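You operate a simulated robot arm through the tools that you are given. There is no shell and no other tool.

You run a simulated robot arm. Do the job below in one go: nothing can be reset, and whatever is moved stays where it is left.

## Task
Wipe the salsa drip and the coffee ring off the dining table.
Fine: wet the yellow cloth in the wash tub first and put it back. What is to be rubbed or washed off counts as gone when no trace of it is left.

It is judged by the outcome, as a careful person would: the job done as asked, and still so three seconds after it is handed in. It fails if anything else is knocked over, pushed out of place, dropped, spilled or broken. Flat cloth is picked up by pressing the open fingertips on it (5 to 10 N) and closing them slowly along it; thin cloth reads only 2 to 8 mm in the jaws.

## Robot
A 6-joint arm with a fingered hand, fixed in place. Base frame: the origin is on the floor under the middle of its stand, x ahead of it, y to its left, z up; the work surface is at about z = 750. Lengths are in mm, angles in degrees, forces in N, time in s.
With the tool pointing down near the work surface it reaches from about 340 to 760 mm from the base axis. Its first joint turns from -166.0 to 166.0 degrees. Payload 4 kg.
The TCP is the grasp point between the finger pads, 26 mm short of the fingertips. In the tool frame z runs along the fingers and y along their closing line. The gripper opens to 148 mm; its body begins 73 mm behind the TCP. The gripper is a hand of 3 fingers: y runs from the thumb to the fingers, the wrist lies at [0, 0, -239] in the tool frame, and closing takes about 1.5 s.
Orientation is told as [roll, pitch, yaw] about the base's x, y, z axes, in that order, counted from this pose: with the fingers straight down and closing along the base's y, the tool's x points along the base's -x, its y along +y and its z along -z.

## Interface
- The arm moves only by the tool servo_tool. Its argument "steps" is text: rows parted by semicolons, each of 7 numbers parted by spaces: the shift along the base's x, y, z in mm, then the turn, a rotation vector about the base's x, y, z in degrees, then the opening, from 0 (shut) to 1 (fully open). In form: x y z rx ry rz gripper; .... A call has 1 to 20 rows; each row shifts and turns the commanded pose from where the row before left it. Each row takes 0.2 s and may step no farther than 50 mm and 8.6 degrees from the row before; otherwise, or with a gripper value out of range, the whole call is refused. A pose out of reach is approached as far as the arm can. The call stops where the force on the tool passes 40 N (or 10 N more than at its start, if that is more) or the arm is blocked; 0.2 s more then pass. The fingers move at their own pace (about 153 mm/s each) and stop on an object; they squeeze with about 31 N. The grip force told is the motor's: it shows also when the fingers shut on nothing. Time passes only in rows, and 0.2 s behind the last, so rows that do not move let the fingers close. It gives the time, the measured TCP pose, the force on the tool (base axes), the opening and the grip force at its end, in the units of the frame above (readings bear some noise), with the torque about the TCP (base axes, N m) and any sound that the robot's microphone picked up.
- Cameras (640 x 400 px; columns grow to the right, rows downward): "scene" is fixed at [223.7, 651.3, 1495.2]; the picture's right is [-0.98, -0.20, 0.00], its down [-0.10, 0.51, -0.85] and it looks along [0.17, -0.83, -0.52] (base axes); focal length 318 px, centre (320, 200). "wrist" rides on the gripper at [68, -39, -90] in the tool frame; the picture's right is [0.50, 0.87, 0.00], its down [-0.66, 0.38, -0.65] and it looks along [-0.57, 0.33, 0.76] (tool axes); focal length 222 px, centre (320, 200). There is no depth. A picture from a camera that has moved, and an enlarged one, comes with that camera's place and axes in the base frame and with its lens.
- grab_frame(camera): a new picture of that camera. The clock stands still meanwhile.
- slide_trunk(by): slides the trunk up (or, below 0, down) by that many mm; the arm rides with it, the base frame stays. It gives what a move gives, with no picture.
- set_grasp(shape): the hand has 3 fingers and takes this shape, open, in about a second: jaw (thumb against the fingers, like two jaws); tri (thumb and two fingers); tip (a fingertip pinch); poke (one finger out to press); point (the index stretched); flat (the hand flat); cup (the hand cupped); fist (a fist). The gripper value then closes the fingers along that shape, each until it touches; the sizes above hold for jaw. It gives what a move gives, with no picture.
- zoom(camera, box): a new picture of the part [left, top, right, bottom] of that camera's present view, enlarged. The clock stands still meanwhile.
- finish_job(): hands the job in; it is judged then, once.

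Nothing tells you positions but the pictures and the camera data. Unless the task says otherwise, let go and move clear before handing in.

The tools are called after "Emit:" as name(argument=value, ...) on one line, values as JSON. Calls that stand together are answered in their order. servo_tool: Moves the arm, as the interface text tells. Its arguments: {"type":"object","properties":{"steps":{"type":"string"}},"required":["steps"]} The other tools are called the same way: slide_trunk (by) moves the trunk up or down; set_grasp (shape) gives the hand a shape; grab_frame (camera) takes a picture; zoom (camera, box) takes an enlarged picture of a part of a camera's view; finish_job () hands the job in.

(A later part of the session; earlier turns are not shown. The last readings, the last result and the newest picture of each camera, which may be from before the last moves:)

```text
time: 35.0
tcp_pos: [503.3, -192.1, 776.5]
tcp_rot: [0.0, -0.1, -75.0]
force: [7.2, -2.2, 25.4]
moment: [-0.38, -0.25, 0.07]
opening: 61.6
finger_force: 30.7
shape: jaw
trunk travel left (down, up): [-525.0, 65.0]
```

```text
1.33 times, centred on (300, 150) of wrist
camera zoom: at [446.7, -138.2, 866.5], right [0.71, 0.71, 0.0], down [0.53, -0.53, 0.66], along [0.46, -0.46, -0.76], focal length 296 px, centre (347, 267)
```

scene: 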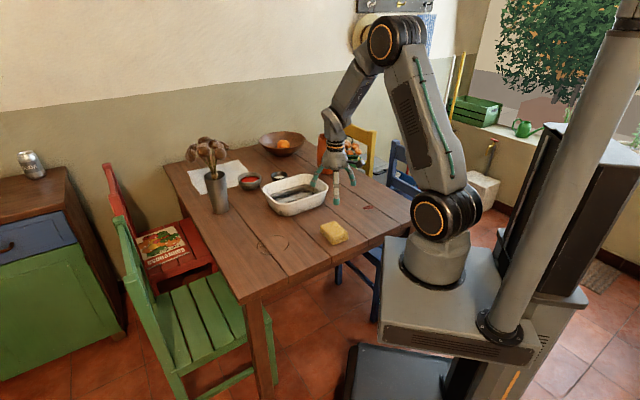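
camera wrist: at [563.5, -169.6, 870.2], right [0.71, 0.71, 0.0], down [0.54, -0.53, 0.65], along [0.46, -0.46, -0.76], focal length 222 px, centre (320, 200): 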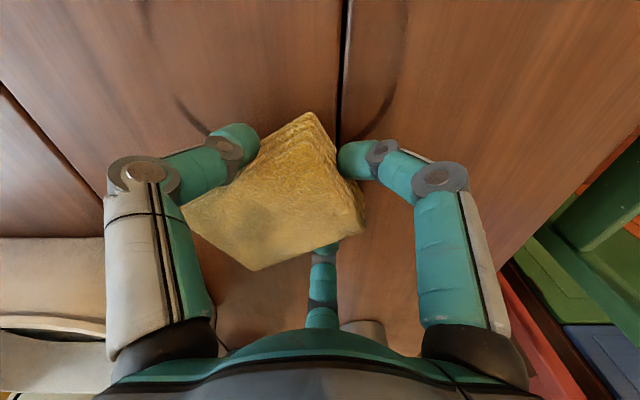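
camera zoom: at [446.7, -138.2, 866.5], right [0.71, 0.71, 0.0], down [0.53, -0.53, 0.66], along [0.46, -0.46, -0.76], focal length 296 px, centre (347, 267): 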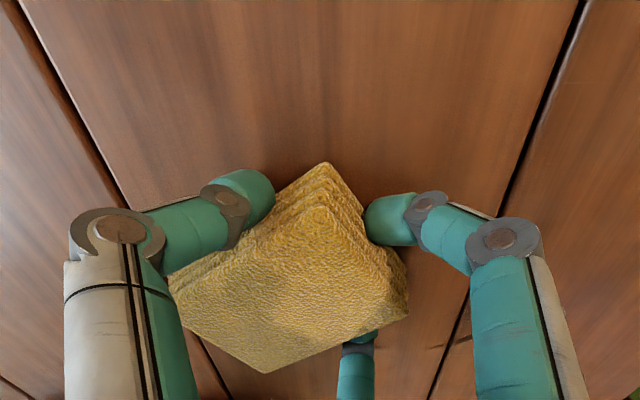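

I'll lift off briefly and move aside to compare the wiped half with the unwiped half.

Emit:
servo_tool(steps="0 0 10 0 0 0 0.4; -20 0 30 0 0 0 0.4; -40 0 30 0 0 0 0.4; -40 0 30 0 0 0 0.4; 0 0 0 0 0 0 0.4")

Emit:
zoom(camera="scene", box=[255, 220, 325, 265])

Emit:
zoom(camera="wrist", box=[140, 0, 640, 400])

```text
time: 36.2
tcp_pos: [405.0, -195.7, 877.3]
tcp_rot: [0.0, 0.1, -75.0]
force: [-0.1, -0.6, 1.1]
moment: [0.06, -0.01, 0.01]
opening: 61.8
finger_force: 30.8
shape: jaw
trunk travel left (down, up): [-525.0, 65.0]
```

```text
8.89 times, centred on (290, 242) of scene
camera zoom: at [223.7, 651.3, 1495.2], right [-0.98, -0.2, 0.0], down [-0.1, 0.51, -0.85], along [0.17, -0.83, -0.52], focal length 2827 px, centre (587, -178)
```

zoom: 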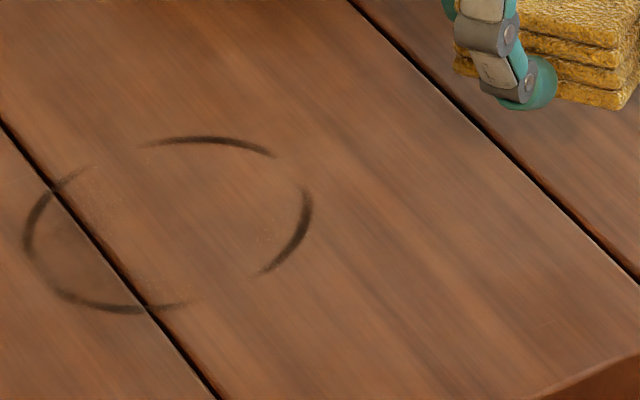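

```text
1.00 times, centred on (390, 200) of wrist (not enlarged: the box is as wide or as high as the picture)
camera zoom: at [349.0, -140.6, 966.3], right [0.71, 0.71, 0.0], down [0.54, -0.53, 0.65], along [0.46, -0.46, -0.76], focal length 222 px, centre (250, 200)
```

zoom: 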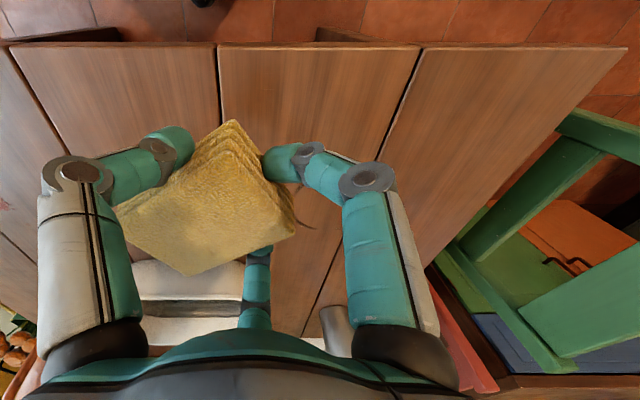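

The top arc still looks as dark as the rest, so I'll look very closely at the ring and at the cloth in the grip.

Emit:
zoom(camera="scene", box=[256, 232, 292, 256])

Emit:
zoom(camera="scene", box=[295, 195, 345, 235])

```text
16.00 times, centred on (274, 244) of scene
camera zoom: at [223.7, 651.3, 1495.2], right [-0.98, -0.2, 0.0], down [-0.1, 0.51, -0.85], along [0.17, -0.83, -0.52], focal length 5089 px, centre (1056, -504)
```

zoom: 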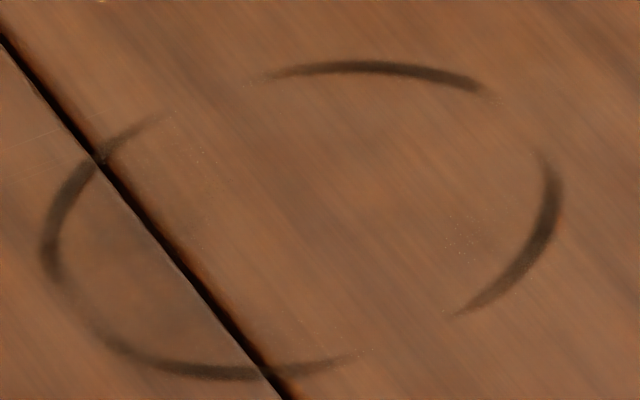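

```text
10.00 times, centred on (320, 215) of scene
camera zoom: at [223.7, 651.3, 1495.2], right [-0.98, -0.2, 0.0], down [-0.1, 0.51, -0.85], along [0.17, -0.83, -0.52], focal length 3181 px, centre (320, 50)
```

zoom: 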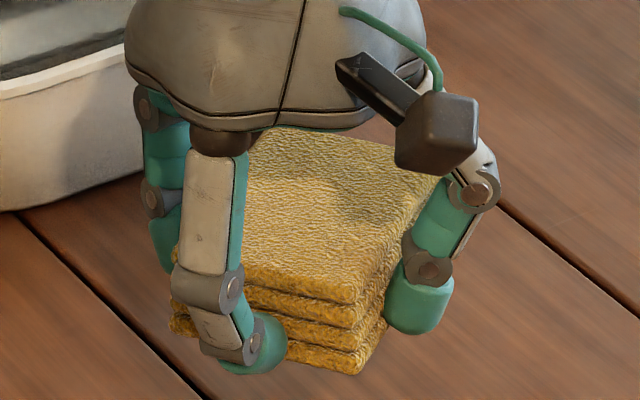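

The cloth sits level and still protrudes below the fingertips, so contact was right. It may not be wet enough, because the earlier dip was only about 12 mm deep. I'll go back to the tub and soak it right down to the tub floor.

Emit:
servo_tool(steps="0 0 30 0 0 0 0.4; 20.6 -40.5 0 0 0 0 0.4; 20.6 -40.5 0 0 0 0 0.4; 20.6 -40.5 0 0 0 0 0.4; 20.6 -40.5 0 0 0 0 0.4; 20.6 -40.5 0 0 0 0 0.4; 20.6 -40.5 0 0 0 0 0.4; 20.6 -40.5 0 0 0 0 0.4; 0 0 -20 0 0 0 0.4; 0 0 -20 0 0 0 0.4; 0 0 0 0 0 0 0.4")

Emit:
grab_frame(camera="wrist")

```text
time: 38.6
tcp_pos: [548.5, -474.2, 866.6]
tcp_rot: [0.0, 0.0, -74.9]
force: [0.1, 0.8, -0.4]
moment: [0.01, -0.03, 0.0]
opening: 61.3
finger_force: 31.2
shape: jaw
trunk travel left (down, up): [-525.0, 65.0]
```

```text
taken
camera wrist: at [491.7, -420.0, 956.8], right [0.71, 0.71, 0.0], down [0.54, -0.53, 0.65], along [0.46, -0.46, -0.76], focal length 222 px, centre (320, 200)
```

wrist: 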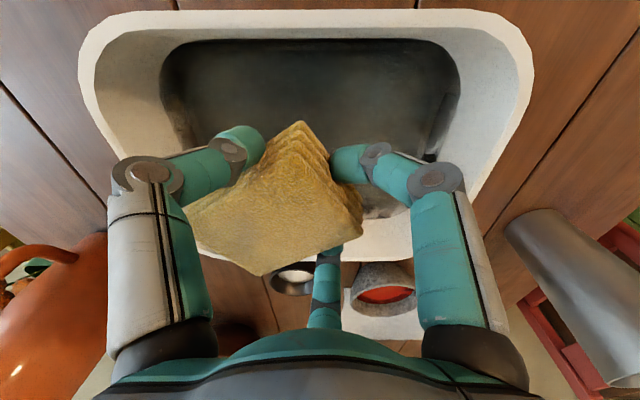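

Emit:
servo_tool(steps="1.5 -2 -15 0 0 0 0.4; 1.5 -2 -15 0 0 0 0.4; 0 0 -15 0 0 0 0.4; 0 0 -15 0 0 0 0.4; 0 0 -8 0 0 0 0.4; 0 0 -5 0 0 0 0.4; 0 0 -3 0 0 0 0.4; 0 0 0 0 0 0 0.4")

Emit:
servo_tool(steps="0 0 -2 0 0 0 0.4; 0 0 -1 0 0 0 0.4; 0 0 0 0 0 0 0.4")

Emit:
grab_frame(camera="wrist")

```text
time: 40.4
tcp_pos: [550.9, -481.2, 792.5]
tcp_rot: [0.0, 0.0, -74.8]
force: [-0.7, -0.8, -0.5]
moment: [0.03, 0.0, 0.02]
opening: 61.6
finger_force: 30.9
shape: jaw
trunk travel left (down, up): [-525.0, 65.0]
```

```text
time: 41.2
tcp_pos: [551.2, -482.0, 789.2]
tcp_rot: [0.0, 0.0, -74.8]
force: [0.5, -0.3, -1.2]
moment: [0.06, -0.01, -0.04]
opening: 61.4
finger_force: 31.0
shape: jaw
trunk travel left (down, up): [-525.0, 65.0]
```

```text
taken
camera wrist: at [494.6, -427.2, 878.2], right [0.71, 0.71, 0.0], down [0.54, -0.53, 0.65], along [0.46, -0.46, -0.76], focal length 222 px, centre (320, 200)
```

wrist: 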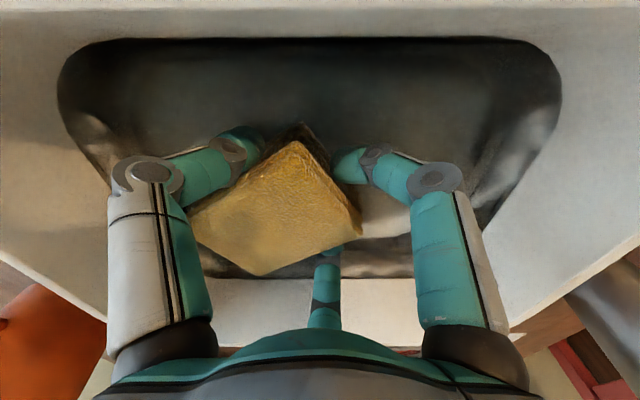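

Emit:
servo_tool(steps="0 0 -2 0 0 0 0.4; 0 0 -2 0 0 0 0.4; 0 0 0 0 0 0 0.4")

Emit:
servo_tool(steps="0 0 -1.5 0 0 0 0.4; 0 0 -1.5 0 0 0 0.4; 0 0 0 0 0 0 0.4")

```text
time: 42.0
tcp_pos: [549.8, -480.9, 785.4]
tcp_rot: [0.0, 0.0, -75.0]
force: [0.5, 0.2, 0.7]
moment: [-0.07, -0.01, 0.0]
opening: 61.2
finger_force: 31.4
shape: jaw
trunk travel left (down, up): [-525.0, 65.0]
```

```text
time: 42.8
tcp_pos: [549.4, -482.1, 781.8]
tcp_rot: [-0.1, -0.2, -75.0]
force: [1.5, -1.9, 6.3]
moment: [-0.28, -0.06, 0.12]
opening: 61.1
finger_force: 30.7
shape: jaw
trunk travel left (down, up): [-525.0, 65.0]
```

The cloth now rests lightly on the tub floor. I'll soak it here for a couple of seconds and look.

Emit:
servo_tool(steps="0 0 0 0 0 0 0.4; 0 0 0 0 0 0 0.4; 0 0 0 0 0 0 0.4; 0 0 0 0 0 0 0.4; 0 0 0 0 0 0 0.4; 0 0 0 0 0 0 0.4; 0 0 0 0 0 0 0.4; 0 0 0 0 0 0 0.4; 0 0 0 0 0 0 0.4; 0 0 0 0 0 0 0.4")

Emit:
grab_frame(camera="wrist")

Emit:
zoom(camera="scene", box=[250, 150, 350, 220])

```text
time: 45.0
tcp_pos: [549.7, -480.9, 783.5]
tcp_rot: [0.0, -0.1, -74.8]
force: [3.6, -5.0, 11.5]
moment: [-0.34, -0.05, 0.14]
opening: 61.2
finger_force: 30.6
shape: jaw
trunk travel left (down, up): [-525.0, 65.0]
```

```text
taken
camera wrist: at [492.9, -426.3, 872.2], right [0.71, 0.71, 0.0], down [0.54, -0.53, 0.65], along [0.46, -0.46, -0.76], focal length 222 px, centre (320, 200)
```

wrist: 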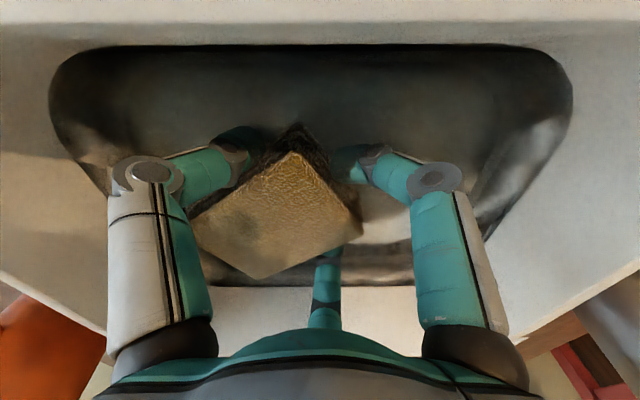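

```text
5.71 times, centred on (300, 185) of scene
camera zoom: at [223.7, 651.3, 1495.2], right [-0.98, -0.2, 0.0], down [-0.1, 0.51, -0.85], along [0.17, -0.83, -0.52], focal length 1818 px, centre (434, 286)
```

zoom: 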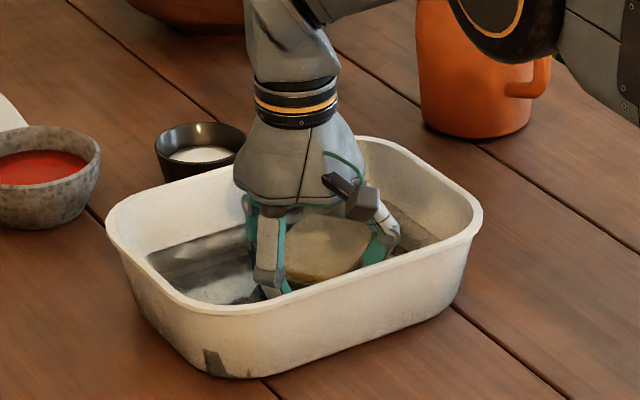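

The cloth has clearly darkened now, so it is properly wet. I'll lift it out and let it drip over the tub.

Emit:
servo_tool(steps="0 0 3 0 0 0 0.4; 0 0 5 0 0 0 0.4; 0 0 10 0 0 0 0.4; 0 0 15 0 0 0 0.4; 0 0 20 0 0 0 0.4; 0 0 20 0 0 0 0.4; 0 0 0 0 0 0 0.4; 0 0 0 0 0 0 0.4; 0 0 0 0 0 0 0.4; 0 0 0 0 0 0 0.4; 0 0 0 0 0 0 0.4; 0 0 0 0 0 0 0.4; 0 0 20 0 0 0 0.4; 0 0 20 0 0 0 0.4; 0 0 0 0 0 0 0.4; 0 0 0 0 0 0 0.4; 0 0 0 0 0 0 0.4; 0 0 0 0 0 0 0.4")

Emit:
grab_frame(camera="wrist")

Emit:
zoom(camera="scene", box=[240, 130, 360, 230])

```text
time: 48.8
tcp_pos: [551.7, -480.5, 892.8]
tcp_rot: [0.1, -0.1, -74.9]
force: [0.3, -0.7, 0.2]
moment: [-0.01, 0.01, -0.01]
opening: 60.9
finger_force: 30.8
shape: jaw
trunk travel left (down, up): [-525.0, 65.0]
```

```text
taken
camera wrist: at [495.8, -425.8, 982.7], right [0.71, 0.71, 0.0], down [0.54, -0.53, 0.65], along [0.46, -0.46, -0.76], focal length 222 px, centre (320, 200)
```

wrist: 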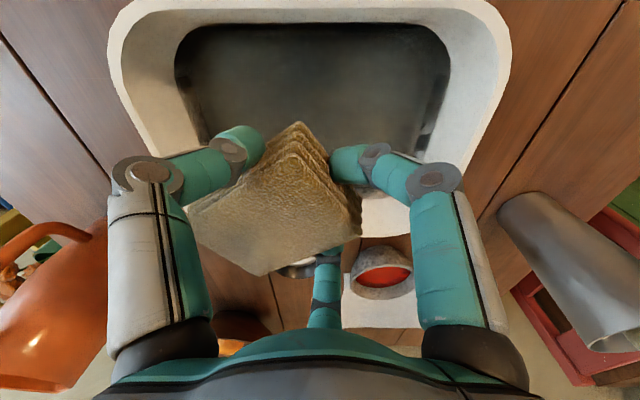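

```text
4.00 times, centred on (300, 180) of scene
camera zoom: at [223.7, 651.3, 1495.2], right [-0.98, -0.2, 0.0], down [-0.1, 0.51, -0.85], along [0.17, -0.83, -0.52], focal length 1272 px, centre (400, 280)
```

zoom: 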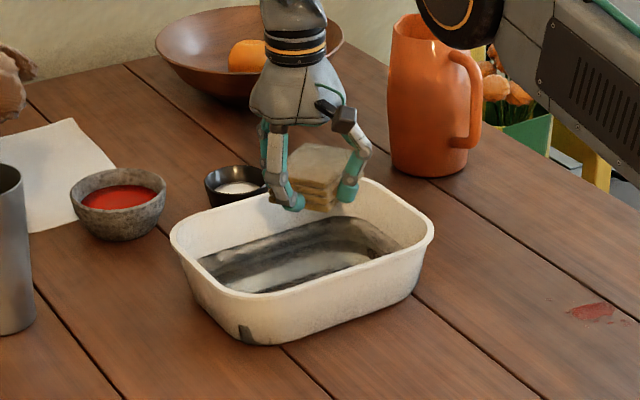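

The cloth is now darkened by the water. I'll go back to the ring and bring it down beside it again.

Emit:
servo_tool(steps="-7.4 41.8 0 0 0 0 0.4; -7.4 41.8 0 0 0 0 0.4; -7.4 41.8 0 0 0 0 0.4; -7.4 41.8 0 0 0 0 0.4; -7.4 41.8 0 0 0 0 0.4; -7.4 41.8 0 0 0 0 0.4; -7.4 41.8 0 0 0 0 0.4; 0 0 -35 0 0 0 0.4; 0 0 -35 0 0 0 0.4; 0 0 -25 0 0 0 0.4; 0 0 -10 0 0 0 0.4; 0 0 -3 0 0 0 0.4; 0 0 0 0 0 0 0.4")

Emit:
servo_tool(steps="0 0 -2 0 0 0 0.4; 0 0 0 0 0 0 0.4")

```text
time: 51.6
tcp_pos: [501.8, -187.1, 787.5]
tcp_rot: [0.0, -0.1, -74.9]
force: [0.4, -1.7, -0.7]
moment: [-0.03, 0.03, 0.0]
opening: 60.6
finger_force: 31.0
shape: jaw
trunk travel left (down, up): [-525.0, 65.0]
```

```text
time: 52.2
tcp_pos: [499.9, -188.3, 784.2]
tcp_rot: [0.0, 0.0, -74.8]
force: [-0.1, -0.1, -0.9]
moment: [0.02, 0.02, -0.03]
opening: 60.6
finger_force: 31.2
shape: jaw
trunk travel left (down, up): [-525.0, 65.0]
```

Emit:
servo_tool(steps="0 0 -2 0 0 0 0.4; 0 0 -1 0 0 0 0.4; 0 0 0 0 0 0 0.4")

Emit:
servo_tool(steps="0 0 -1 0 0 0 0.4; 0 0 0 0 0 0 0.4")

```text
time: 53.0
tcp_pos: [497.7, -188.8, 782.7]
tcp_rot: [0.0, 0.0, -74.8]
force: [-0.2, -0.4, 0.5]
moment: [-0.06, -0.02, 0.03]
opening: 60.8
finger_force: 31.1
shape: jaw
trunk travel left (down, up): [-525.0, 65.0]
```

```text
time: 53.6
tcp_pos: [498.5, -188.7, 781.2]
tcp_rot: [-0.1, 0.0, -74.9]
force: [0.3, 0.8, 0.2]
moment: [-0.08, -0.04, -0.01]
opening: 60.7
finger_force: 30.8
shape: jaw
trunk travel left (down, up): [-525.0, 65.0]
```

Emit:
servo_tool(steps="0 0 -1 0 0 0 0.4; 0 0 0 0 0 0 0.4")

Emit:
servo_tool(steps="0 0 -1 0 0 0 0.4; 0 0 0 0 0 0 0.4")

```text
time: 54.2
tcp_pos: [499.4, -188.5, 779.7]
tcp_rot: [0.0, 0.0, -74.9]
force: [-0.6, 1.2, 2.1]
moment: [-0.18, -0.02, -0.02]
opening: 60.6
finger_force: 30.9
shape: jaw
trunk travel left (down, up): [-525.0, 65.0]
```

```text
time: 54.8
tcp_pos: [498.2, -189.6, 778.5]
tcp_rot: [-0.1, 0.0, -75.0]
force: [-0.2, 1.5, 2.6]
moment: [-0.23, -0.01, -0.06]
opening: 60.4
finger_force: 30.9
shape: jaw
trunk travel left (down, up): [-525.0, 65.0]
```

Emit:
servo_tool(steps="0 0 -1 0 0 0 0.4; 0 0 0 0 0 0 0.4")

Emit:
servo_tool(steps="14.5 -3.9 0 0 0 0 0.4; 14.5 -3.9 0 0 0 0 0.4; 14.5 -3.9 0 0 0 0 0.4; 14.5 -3.9 0 0 0 0 0.4; 14.5 -3.9 0 0 0 0 0.4; 14.5 -3.9 0 0 0 0 0.4; 14.5 -3.9 0 0 0 0 0.4; 14.5 -3.9 0 0 0 0 0.4; 0 0 0 0 0 0 0.4")

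Emit:
zoom(camera="scene", box=[255, 215, 325, 260])

Emit:
grab_frame(camera="wrist")

```text
time: 55.4
tcp_pos: [499.2, -189.0, 778.8]
tcp_rot: [0.0, 0.0, -74.9]
force: [-0.3, 2.7, 10.1]
moment: [-0.27, 0.03, -0.05]
opening: 60.3
finger_force: 31.0
shape: jaw
trunk travel left (down, up): [-525.0, 65.0]
```

```text
time: 57.4
tcp_pos: [614.2, -222.4, 778.2]
tcp_rot: [0.0, 0.0, -74.9]
force: [-1.7, 0.0, 1.7]
moment: [-0.19, 0.03, -0.09]
opening: 60.2
finger_force: 31.4
shape: jaw
trunk travel left (down, up): [-525.0, 65.0]
```

```text
8.89 times, centred on (290, 238) of scene
camera zoom: at [223.7, 651.3, 1495.2], right [-0.98, -0.2, 0.0], down [-0.1, 0.51, -0.85], along [0.17, -0.83, -0.52], focal length 2827 px, centre (587, -133)
```

zoom: 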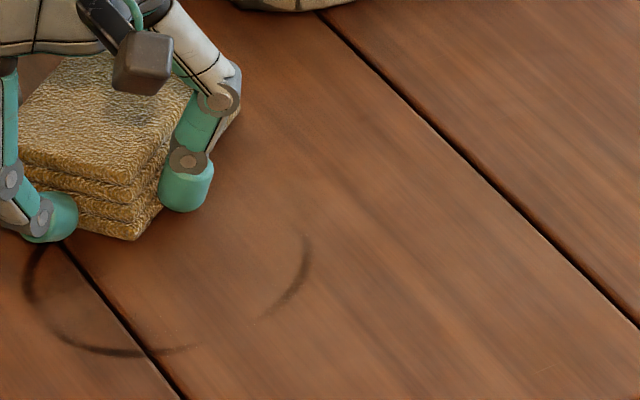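

```text
taken
camera wrist: at [558.6, -167.5, 867.7], right [0.71, 0.71, 0.0], down [0.54, -0.53, 0.65], along [0.46, -0.46, -0.76], focal length 222 px, centre (320, 200)
```

wrist: 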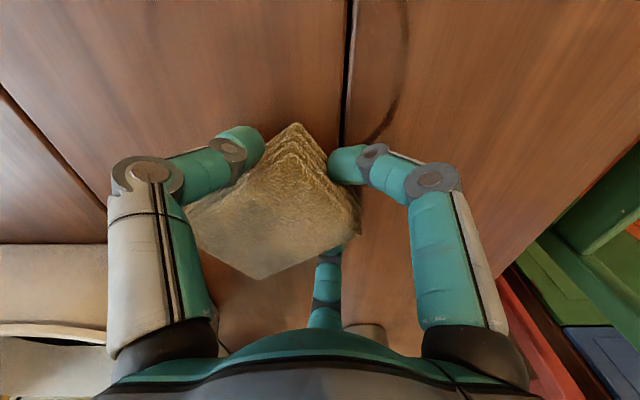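

Wet, it works: the top arc vanished in one pass. I'll shift over and cover the rest of the ring with overlapping strokes.

Emit:
servo_tool(steps="4 14.5 -0.5 0 0 0 0.4; 4 14.5 0 0 0 0 0.4; -14.5 3.9 0 0 0 0 0.4; -14.5 3.9 0 0 0 0 0.4; -14.5 3.9 0 0 0 0 0.4; -14.5 3.9 0 0 0 0 0.4; -14.5 3.9 0 0 0 0 0.4; -14.5 3.9 0 0 0 0 0.4; -14.5 3.9 0 0 0 0 0.4; -14.5 3.9 0 0 0 0 0.4; 0 0 0 0 0 0 0.4")

Emit:
zoom(camera="scene", box=[255, 215, 325, 260])

```text
time: 59.8
tcp_pos: [507.2, -158.5, 777.3]
tcp_rot: [0.0, 0.1, -74.9]
force: [4.3, -1.0, 12.3]
moment: [-0.24, -0.09, 0.09]
opening: 59.8
finger_force: 30.8
shape: jaw
trunk travel left (down, up): [-525.0, 65.0]
```

```text
8.89 times, centred on (290, 238) of scene
camera zoom: at [223.7, 651.3, 1495.2], right [-0.98, -0.2, 0.0], down [-0.1, 0.51, -0.85], along [0.17, -0.83, -0.52], focal length 2827 px, centre (587, -133)
```

zoom: 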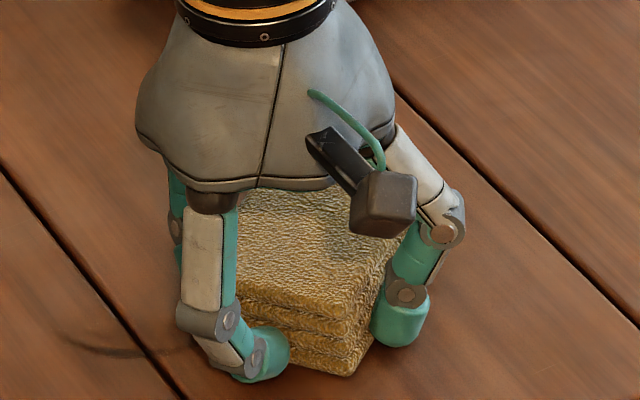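

Most of the ring is gone, and only the lower arc is left. I'll shift further over and run strokes across that part.

Emit:
servo_tool(steps="4.5 17 0 0 0 0 0.4; 4.5 17 0 0 0 0 0.4; 14.5 -3.9 0 0 0 0 0.4; 14.5 -3.9 0 0 0 0 0.4; 14.5 -3.9 0 0 0 0 0.4; 14.5 -3.9 0 0 0 0 0.4; 14.5 -3.9 0 0 0 0 0.4; 14.5 -3.9 0 0 0 0 0.4; 14.5 -3.9 0 0 0 0 0.4; 14.5 -3.9 0 0 0 0 0.4; 0 0 0 0 0 0 0.4")

Emit:
zoom(camera="scene", box=[255, 220, 325, 265])

Emit:
grab_frame(camera="wrist")

```text
time: 62.2
tcp_pos: [631.7, -155.7, 777.2]
tcp_rot: [0.0, 0.0, -74.9]
force: [-1.4, 0.6, 4.8]
moment: [-0.13, 0.05, -0.12]
opening: 60.6
finger_force: 31.2
shape: jaw
trunk travel left (down, up): [-525.0, 65.0]
```

```text
8.89 times, centred on (290, 242) of scene
camera zoom: at [223.7, 651.3, 1495.2], right [-0.98, -0.2, 0.0], down [-0.1, 0.51, -0.85], along [0.17, -0.83, -0.52], focal length 2827 px, centre (587, -178)
```

zoom: 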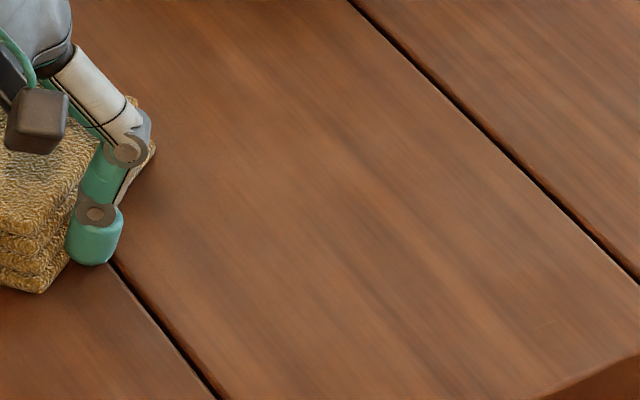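

```text
taken
camera wrist: at [575.5, -101.6, 866.8], right [0.71, 0.71, 0.0], down [0.54, -0.53, 0.65], along [0.46, -0.46, -0.76], focal length 222 px, centre (320, 200)
```

wrist: 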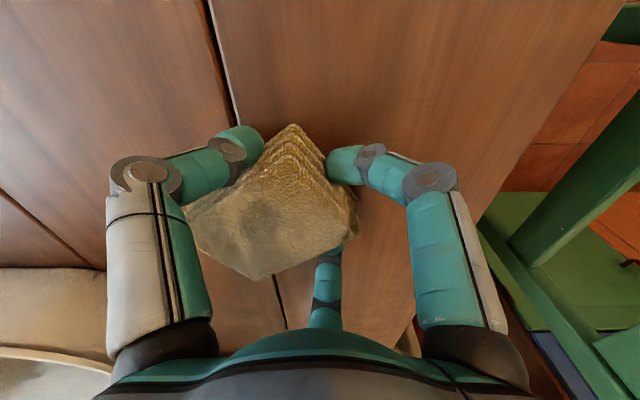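

The ring is no longer visible. I'll do one overlapping return stroke for safety, then lift off and inspect closely.

Emit:
servo_tool(steps="-4.6 -17 0 0 0 0 0.4; -14.5 3.9 0 0 0 0 0.4; -14.5 3.9 0 0 0 0 0.4; -14.5 3.9 0 0 0 0 0.4; -14.5 3.9 0 0 0 0 0.4; -14.5 3.9 0 0 0 0 0.4; -14.5 3.9 0 0 0 0 0.4; -14.5 3.9 0 0 0 0 0.4; -14.5 3.9 0 0 0 0 0.4; 0 0 5 0 0 0 0.4; 0 0 15 0 0 0 0.4; -25 -20 30 0 0 0 0.4; -35 -30 30 0 0 0 0.4; -35 -30 30 0 0 0 0.4; -20 -30 10 0 0 0 0.4; 0 0 0 0 0 0 0.4")

Emit:
zoom(camera="scene", box=[245, 215, 325, 265])

Emit:
grab_frame(camera="wrist")

Emit:
grab_frame(camera="scene")

```text
refused: row 13 steps farther than a row can; nothing moved
```

```text
8.00 times, centred on (285, 240) of scene
camera zoom: at [223.7, 651.3, 1495.2], right [-0.98, -0.2, 0.0], down [-0.1, 0.51, -0.85], along [0.17, -0.83, -0.52], focal length 2545 px, centre (600, -120)
```

zoom: 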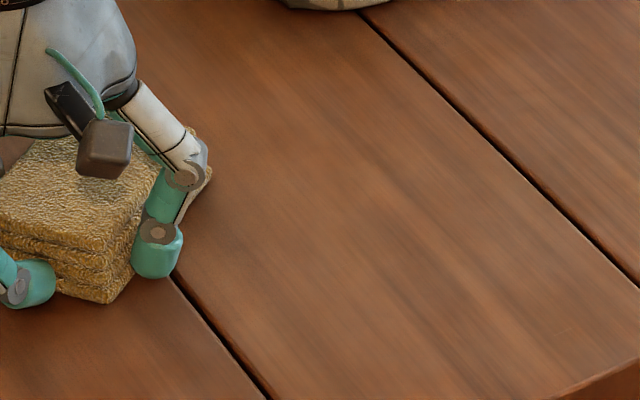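

```text
taken
camera wrist: at [575.5, -101.6, 866.8], right [0.71, 0.71, 0.0], down [0.54, -0.53, 0.65], along [0.46, -0.46, -0.76], focal length 222 px, centre (320, 200)
```

wrist: 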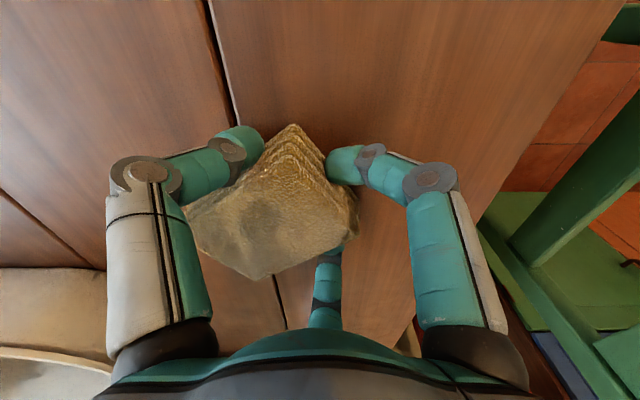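

```text
taken
```

scene: 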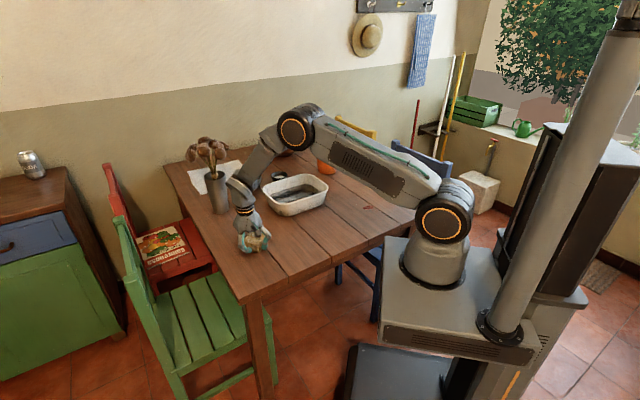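

That call was refused because one row was too long, so nothing moved. I'll repeat it with shorter steps.

Emit:
servo_tool(steps="-4.6 -17 0 0 0 0 0.4; -14.5 3.9 0 0 0 0 0.4; -14.5 3.9 0 0 0 0 0.4; -14.5 3.9 0 0 0 0 0.4; -14.5 3.9 0 0 0 0 0.4; -14.5 3.9 0 0 0 0 0.4; -14.5 3.9 0 0 0 0 0.4; -14.5 3.9 0 0 0 0 0.4; -14.5 3.9 0 0 0 0 0.4; 0 0 5 0 0 0 0.4; 0 0 15 0 0 0 0.4; 0 0 35 0 0 0 0.4; -25 -22 30 0 0 0 0.4; -30 -30 20 0 0 0 0.4; -30 -35 0 0 0 0 0.4; -30 -35 0 0 0 0 0.4; 0 0 0 0 0 0 0.4")

Emit:
zoom(camera="scene", box=[245, 215, 325, 265])

Emit:
zoom(camera="scene", box=[255, 230, 295, 255])

Emit:
grab_frame(camera="wrist")

```text
time: 65.8
tcp_pos: [391.9, -263.3, 882.5]
tcp_rot: [0.1, 0.0, -74.9]
force: [-0.8, -0.1, -0.2]
moment: [0.01, 0.02, 0.03]
opening: 59.6
finger_force: 31.1
shape: jaw
trunk travel left (down, up): [-525.0, 65.0]
```

```text
8.00 times, centred on (285, 240) of scene
camera zoom: at [223.7, 651.3, 1495.2], right [-0.98, -0.2, 0.0], down [-0.1, 0.51, -0.85], along [0.17, -0.83, -0.52], focal length 2545 px, centre (600, -120)
```

zoom: 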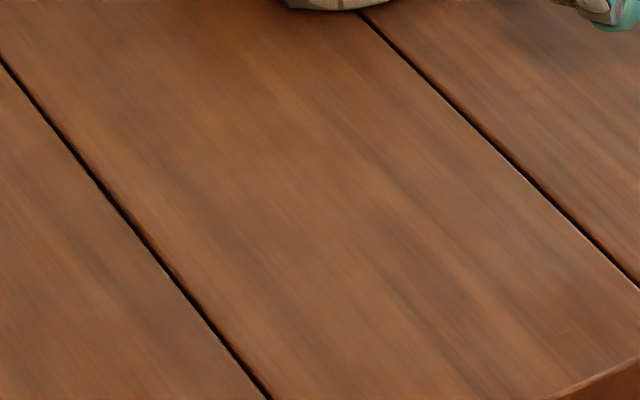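

```text
16.00 times, centred on (275, 242) of scene
camera zoom: at [223.7, 651.3, 1495.2], right [-0.98, -0.2, 0.0], down [-0.1, 0.51, -0.85], along [0.17, -0.83, -0.52], focal length 5089 px, centre (1040, -480)
```

zoom: 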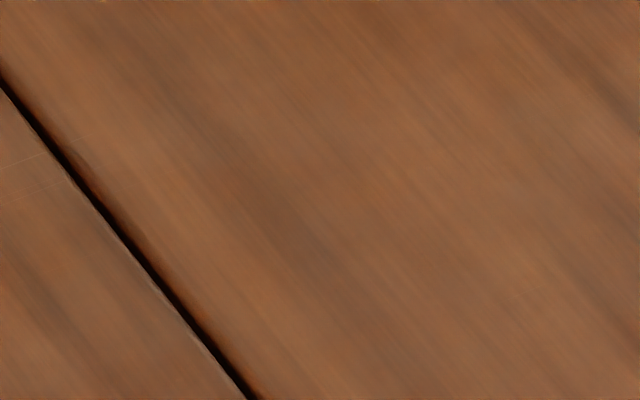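

```text
taken
camera wrist: at [335.7, -208.9, 972.2], right [0.71, 0.71, 0.0], down [0.54, -0.53, 0.65], along [0.46, -0.46, -0.76], focal length 222 px, centre (320, 200)
```

wrist: 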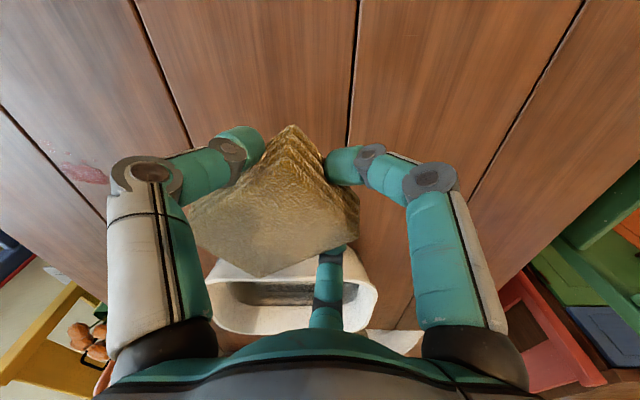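

The coffee ring is completely gone. Next is the salsa drip, so I'll zoom in on it to get its full extent.

Emit:
zoom(camera="wrist", box=[40, 140, 130, 200])

Emit:
zoom(camera="scene", box=[345, 190, 395, 222])

```text
6.67 times, centred on (85, 170) of wrist
camera zoom: at [335.7, -208.9, 972.2], right [0.71, 0.71, 0.0], down [0.54, -0.53, 0.65], along [0.46, -0.46, -0.76], focal length 1481 px, centre (1887, 400)
```

zoom: 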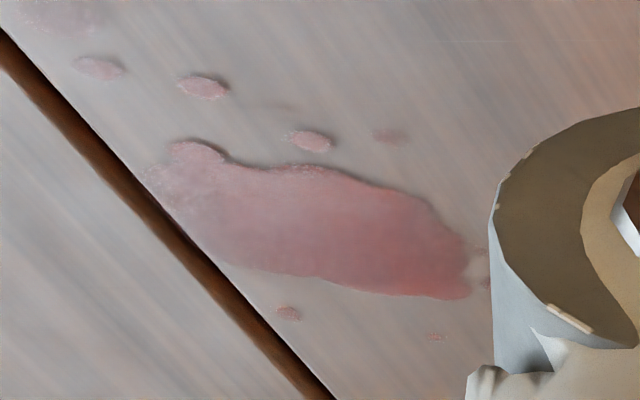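

```text
12.50 times, centred on (370, 206) of scene
camera zoom: at [223.7, 651.3, 1495.2], right [-0.98, -0.2, 0.0], down [-0.1, 0.51, -0.85], along [0.17, -0.83, -0.52], focal length 3976 px, centre (-305, 125)
```

zoom: 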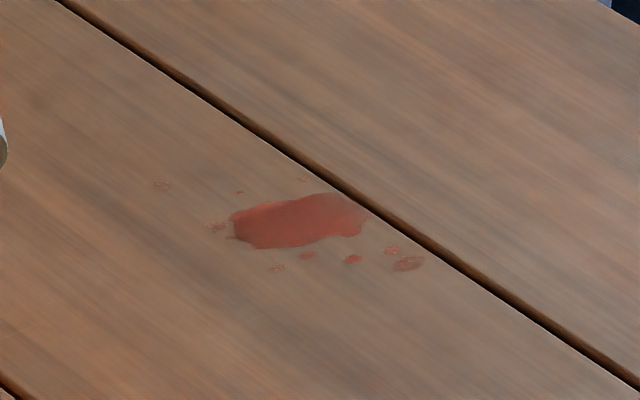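

The salsa and its droplets span roughly x 192–295 and y -548 to -480. I'll move the wet cloth there and come down at the far-right side of the splash.

Emit:
servo_tool(steps="-12 -40.1 0 0 0 0 0.4; -12 -40.1 0 0 0 0 0.4; -12 -40.1 0 0 0 0 0.4; -12 -40.1 0 0 0 0 0.4; -12 -40.1 0 0 0 0 0.4; -12 -40.1 0 0 0 0 0.4; 0 0 -30 0 0 0 0.4; 0 0 -30 0 0 0 0.4; 0 0 -20 0 0 0 0.4; 0 0 -10 0 0 0 0.4; 0 0 -7 0 0 0 0.4; 0 0 0 0 0 0 0.4")

Emit:
zoom(camera="scene", box=[320, 160, 410, 225])

Emit:
grab_frame(camera="wrist")

```text
time: 68.4
tcp_pos: [323.8, -506.0, 785.7]
tcp_rot: [0.0, 0.0, -74.9]
force: [-0.4, 0.4, 0.6]
moment: [-0.01, -0.02, -0.03]
opening: 60.1
finger_force: 31.2
shape: jaw
trunk travel left (down, up): [-525.0, 65.0]
```

```text
6.15 times, centred on (365, 192) of scene
camera zoom: at [223.7, 651.3, 1495.2], right [-0.98, -0.2, 0.0], down [-0.1, 0.51, -0.85], along [0.17, -0.83, -0.52], focal length 1957 px, centre (43, 246)
```

zoom: 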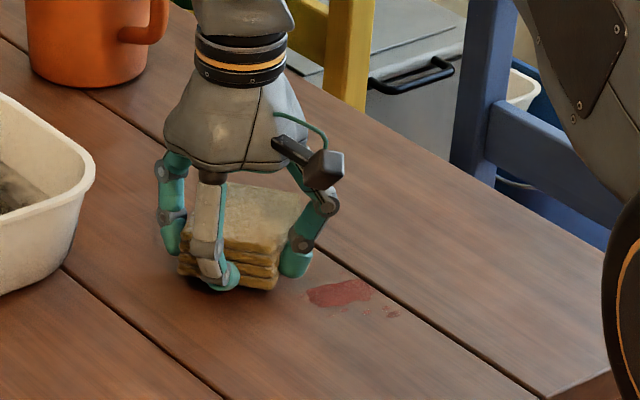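

```text
taken
camera wrist: at [266.1, -451.7, 874.8], right [0.71, 0.71, 0.0], down [0.54, -0.53, 0.65], along [0.46, -0.46, -0.76], focal length 222 px, centre (320, 200)
```

wrist: 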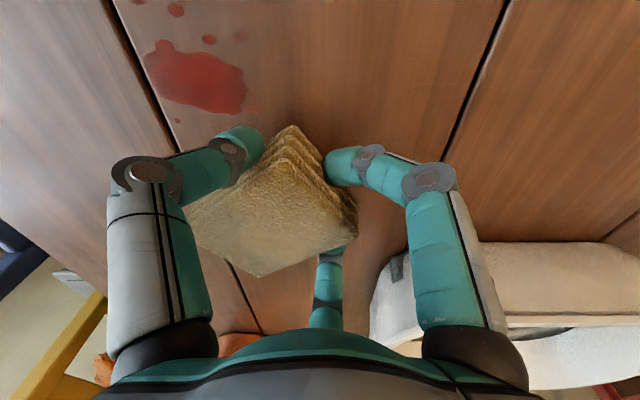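

The blob centre measures (240,-515) again, so the estimates agree. I'll lower to contact.

Emit:
servo_tool(steps="0 0 -3 0 0 0 0.4; 0 0 -2 0 0 0 0.4; 0 0 0 0 0 0 0.4")

Emit:
servo_tool(steps="0 0 -1 0 0 0 0.4; 0 0 0 0 0 0 0.4")

Emit:
servo_tool(steps="0 0 -1 0 0 0 0.4; 0 0 0 0 0 0 0.4")

```text
time: 69.2
tcp_pos: [323.3, -507.1, 779.0]
tcp_rot: [0.1, 0.0, -74.9]
force: [0.1, 0.3, 0.4]
moment: [-0.11, 0.06, -0.05]
opening: 60.0
finger_force: 30.9
shape: jaw
trunk travel left (down, up): [-525.0, 65.0]
```

```text
time: 69.8
tcp_pos: [323.3, -505.6, 780.7]
tcp_rot: [-0.1, 0.0, -74.9]
force: [-0.3, 0.0, 1.5]
moment: [-0.11, 0.05, -0.04]
opening: 60.3
finger_force: 30.5
shape: jaw
trunk travel left (down, up): [-525.0, 65.0]
```

```text
time: 70.4
tcp_pos: [324.1, -506.0, 778.2]
tcp_rot: [0.0, 0.0, -74.9]
force: [-1.2, -0.8, 2.3]
moment: [-0.24, 0.09, -0.02]
opening: 60.0
finger_force: 30.9
shape: jaw
trunk travel left (down, up): [-525.0, 65.0]
```

Emit:
servo_tool(steps="0 0 -1 0 0 0 0.4; 0 0 -0.5 0 0 0 0.4; 0 0 0 0 0 0 0.4")

Emit:
servo_tool(steps="-14.5 3.9 0 0 0 0 0.4; -14.5 3.9 0 0 0 0 0.4; -14.5 3.9 0 0 0 0 0.4; -14.5 3.9 0 0 0 0 0.4; -14.5 3.9 0 0 0 0 0.4; -14.5 3.9 0 0 0 0 0.4; -14.5 3.9 0 0 0 0 0.4; -14.5 3.9 0 0 0 0 0.4; -14.5 3.9 0 0 0 0 0.4; -14.5 3.9 0 0 0 0 0.4; 0 0 0 0 0 0 0.4")

Emit:
zoom(camera="scene", box=[320, 165, 410, 230])

Emit:
grab_frame(camera="wrist")

```text
time: 71.2
tcp_pos: [324.2, -505.6, 777.0]
tcp_rot: [0.0, 0.0, -74.9]
force: [-0.6, 0.5, 4.4]
moment: [-0.24, 0.09, -0.01]
opening: 60.0
finger_force: 31.1
shape: jaw
trunk travel left (down, up): [-525.0, 65.0]
```

```text
time: 73.6
tcp_pos: [178.1, -466.1, 776.9]
tcp_rot: [0.0, -0.2, -74.8]
force: [7.9, -2.8, 23.2]
moment: [-0.35, -0.14, 0.1]
opening: 58.9
finger_force: 31.4
shape: jaw
trunk travel left (down, up): [-525.0, 65.0]
```

```text
6.15 times, centred on (365, 198) of scene
camera zoom: at [223.7, 651.3, 1495.2], right [-0.98, -0.2, 0.0], down [-0.1, 0.51, -0.85], along [0.17, -0.83, -0.52], focal length 1957 px, centre (43, 215)
```

zoom: 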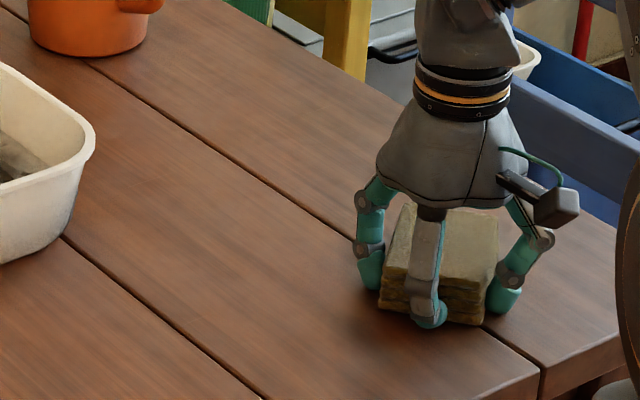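

```text
taken
camera wrist: at [122.0, -411.2, 865.2], right [0.71, 0.71, 0.0], down [0.54, -0.53, 0.66], along [0.46, -0.46, -0.76], focal length 222 px, centre (320, 200)
```

wrist: 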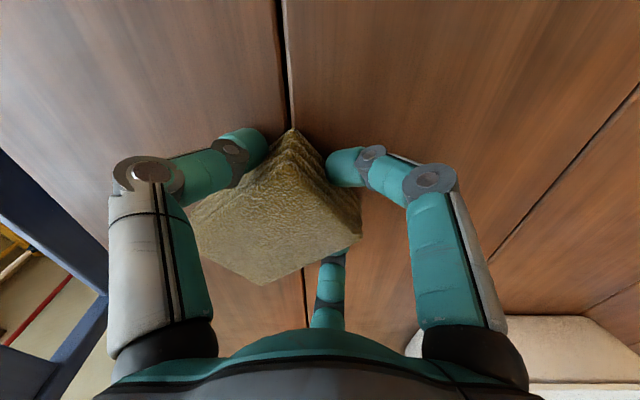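

The salsa looks gone after one pass. I'll do overlapping passes slightly to each side to catch any droplets.

Emit:
servo_tool(steps="4.5 17 0.5 0 0 0 0.4; 14.5 -3.9 0 0 0 0 0.4; 14.5 -3.9 0 0 0 0 0.4; 14.5 -3.9 0 0 0 0 0.4; 14.5 -3.9 0 0 0 0 0.4; 14.5 -3.9 0 0 0 0 0.4; 14.5 -3.9 0 0 0 0 0.4; 14.5 -3.9 0 0 0 0 0.4; 14.5 -3.9 0 0 0 0 0.4; 14.5 -3.9 0 0 0 0 0.4; 0 0 0 0 0 0 0.4")

Emit:
zoom(camera="scene", box=[345, 185, 405, 225])

Emit:
grab_frame(camera="wrist")

```text
time: 76.0
tcp_pos: [313.2, -484.2, 777.3]
tcp_rot: [0.0, 0.1, -75.0]
force: [-0.8, 0.4, 3.7]
moment: [-0.16, 0.07, -0.13]
opening: 59.4
finger_force: 30.9
shape: jaw
trunk travel left (down, up): [-525.0, 65.0]
```

```text
10.00 times, centred on (375, 205) of scene
camera zoom: at [223.7, 651.3, 1495.2], right [-0.98, -0.2, 0.0], down [-0.1, 0.51, -0.85], along [0.17, -0.83, -0.52], focal length 3181 px, centre (-230, 150)
```

zoom: 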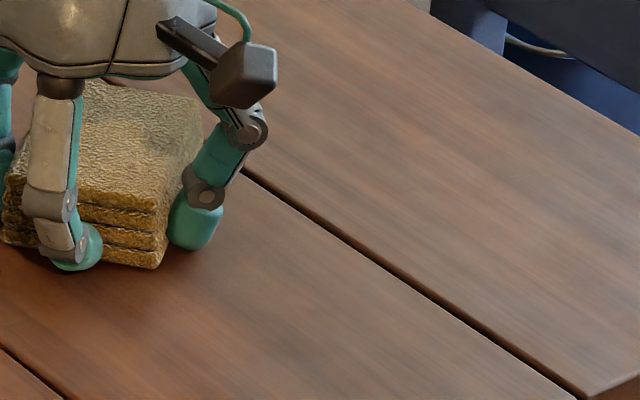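

```text
taken
camera wrist: at [257.1, -428.9, 866.4], right [0.71, 0.71, 0.0], down [0.54, -0.53, 0.65], along [0.46, -0.46, -0.76], focal length 222 px, centre (320, 200)
```

wrist: 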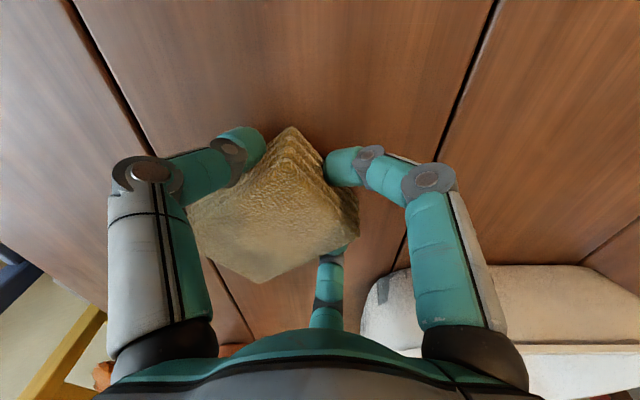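

The area is clean. I'll make one final pass on the far side along the plank groove, then lift and check.

Emit:
servo_tool(steps="-4.8 -17.5 0 0 0 0 0.4; -4.8 -17.5 0 0 0 0 0.4; 10 -2.7 0 0 0 0 0.4; -14.5 3.9 0 0 0 0 0.4; -14.5 3.9 0 0 0 0 0.4; -14.5 3.9 0 0 0 0 0.4; -14.5 3.9 0 0 0 0 0.4; -14.5 3.9 0 0 0 0 0.4; -14.5 3.9 0 0 0 0 0.4; -14.5 3.9 0 0 0 0 0.4; -14.5 3.9 0 0 0 0 0.4; 0 0 3 0 0 0 0.4; 0 0 10 0 0 0 0.4; 0 0 30 0 0 0 0.4; 10 20 35 0 0 0 0.4; 25 30 20 0 0 0 0.4; 25 35 0 0 0 0 0.4; 25 35 0 0 0 0 0.4; 0 0 0 0 0 0 0.4")

Emit:
zoom(camera="scene", box=[335, 180, 405, 225])

Emit:
grab_frame(camera="wrist")

Emit:
grab_frame(camera="scene")

```text
time: 80.0
tcp_pos: [283.8, -369.8, 876.3]
tcp_rot: [-0.1, 0.1, -74.9]
force: [0.8, 0.7, -0.3]
moment: [0.02, 0.01, -0.01]
opening: 59.3
finger_force: 31.0
shape: jaw
trunk travel left (down, up): [-525.0, 65.0]
```

```text
8.89 times, centred on (370, 202) of scene
camera zoom: at [223.7, 651.3, 1495.2], right [-0.98, -0.2, 0.0], down [-0.1, 0.51, -0.85], along [0.17, -0.83, -0.52], focal length 2827 px, centre (-124, 178)
```

zoom: 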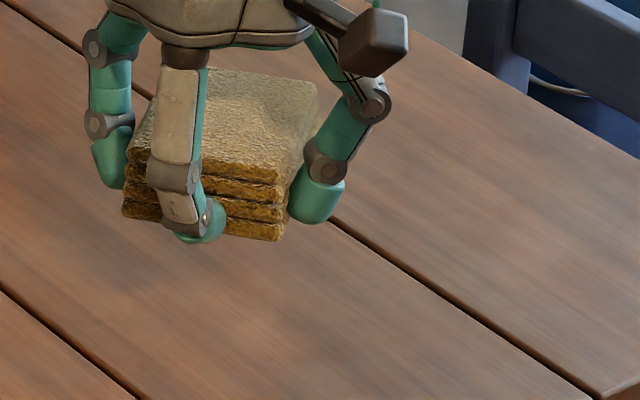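

```text
taken
camera wrist: at [227.5, -314.8, 965.1], right [0.71, 0.71, 0.0], down [0.54, -0.53, 0.65], along [0.46, -0.46, -0.76], focal length 222 px, centre (320, 200)
```

wrist: 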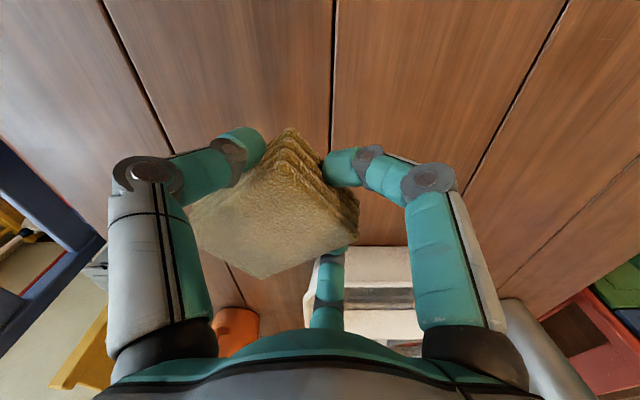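

```text
taken
```

scene: 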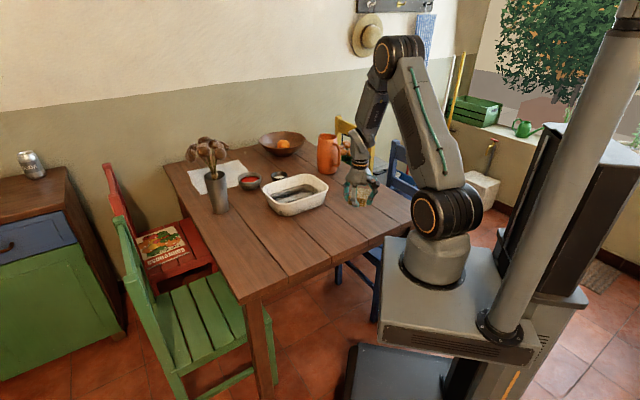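

Both spots look clean. Now I'll put the cloth back where it was, so I'll zoom in to measure how it sits in the hand.

Emit:
zoom(camera="wrist", box=[170, 110, 390, 290])

Emit:
zoom(camera="scene", box=[335, 170, 385, 215])

```text
2.22 times, centred on (280, 200) of wrist
camera zoom: at [227.5, -314.8, 965.1], right [0.71, 0.71, 0.0], down [0.54, -0.53, 0.65], along [0.46, -0.46, -0.76], focal length 494 px, centre (409, 200)
```

zoom: 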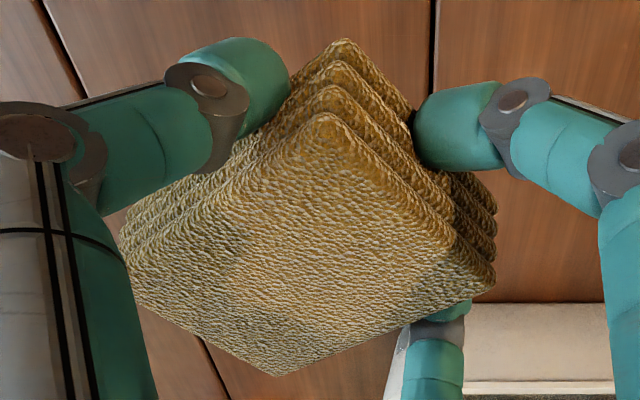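

```text
8.89 times, centred on (360, 192) of scene
camera zoom: at [223.7, 651.3, 1495.2], right [-0.98, -0.2, 0.0], down [-0.1, 0.51, -0.85], along [0.17, -0.83, -0.52], focal length 2827 px, centre (-36, 267)
```

zoom: 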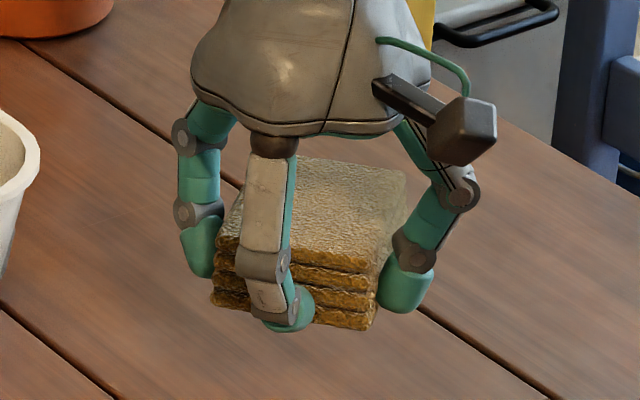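

The cloth has turned about 25° in the grip. A hand yaw of -22.5° will restore its original orientation, with the TCP near (328,-265). I'll move there and check the view before lowering.

Emit:
servo_tool(steps="6.3 15 -5 0 0 7.5 0.4; 6.3 15 -5 0 0 7.5 0.4; 6.3 15 -5 0 0 7.5 0.4; 6.3 15 -5 0 0 7.5 0.4; 6.3 15 -5 0 0 7.5 0.4; 6.3 15 -5 0 0 7.5 0.4; 6.3 15 -5 0 0 7.5 0.4; 0 0 0 0 0 0 0.4")

Emit:
grab_frame(camera="wrist")

Emit:
zoom(camera="scene", box=[280, 180, 390, 250])

Emit:
zoom(camera="scene", box=[345, 185, 405, 225])

```text
time: 81.8
tcp_pos: [327.5, -267.2, 839.2]
tcp_rot: [0.0, -0.1, -22.3]
force: [-0.3, 0.7, 0.2]
moment: [0.01, 0.03, 0.03]
opening: 59.3
finger_force: 31.0
shape: jaw
trunk travel left (down, up): [-525.0, 65.0]
```

```text
taken
camera wrist: at [248.8, -277.6, 929.1], right [-0.13, 0.99, 0.0], down [0.75, 0.1, 0.65], along [0.65, 0.09, -0.76], focal length 222 px, centre (320, 200)
```

wrist: 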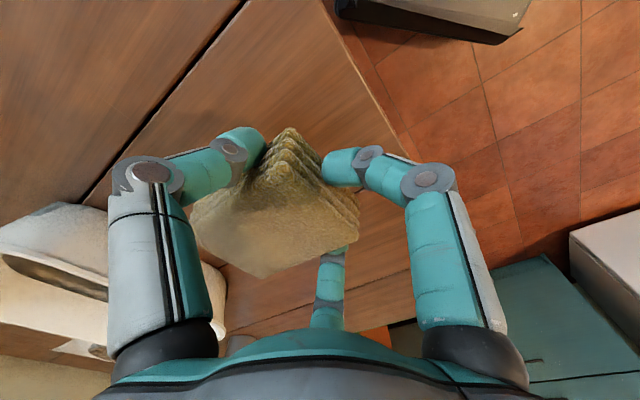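

```text
5.71 times, centred on (335, 215) of scene
camera zoom: at [223.7, 651.3, 1495.2], right [-0.98, -0.2, 0.0], down [-0.1, 0.51, -0.85], along [0.17, -0.83, -0.52], focal length 1818 px, centre (234, 114)
```

zoom: 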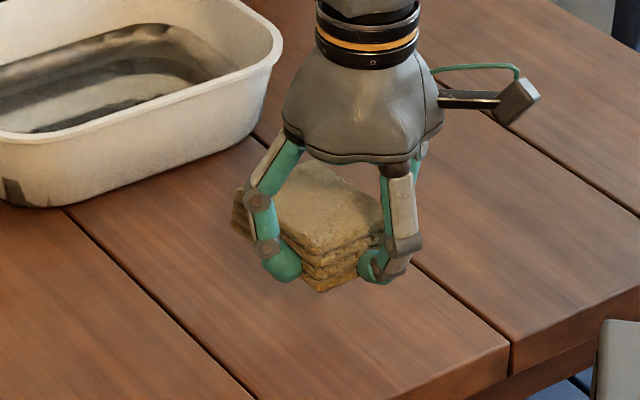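

```text
10.00 times, centred on (375, 205) of scene
camera zoom: at [223.7, 651.3, 1495.2], right [-0.98, -0.2, 0.0], down [-0.1, 0.51, -0.85], along [0.17, -0.83, -0.52], focal length 3181 px, centre (-230, 150)
```

zoom: 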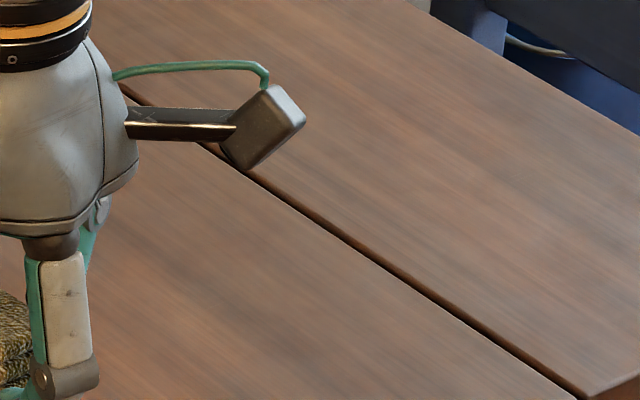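

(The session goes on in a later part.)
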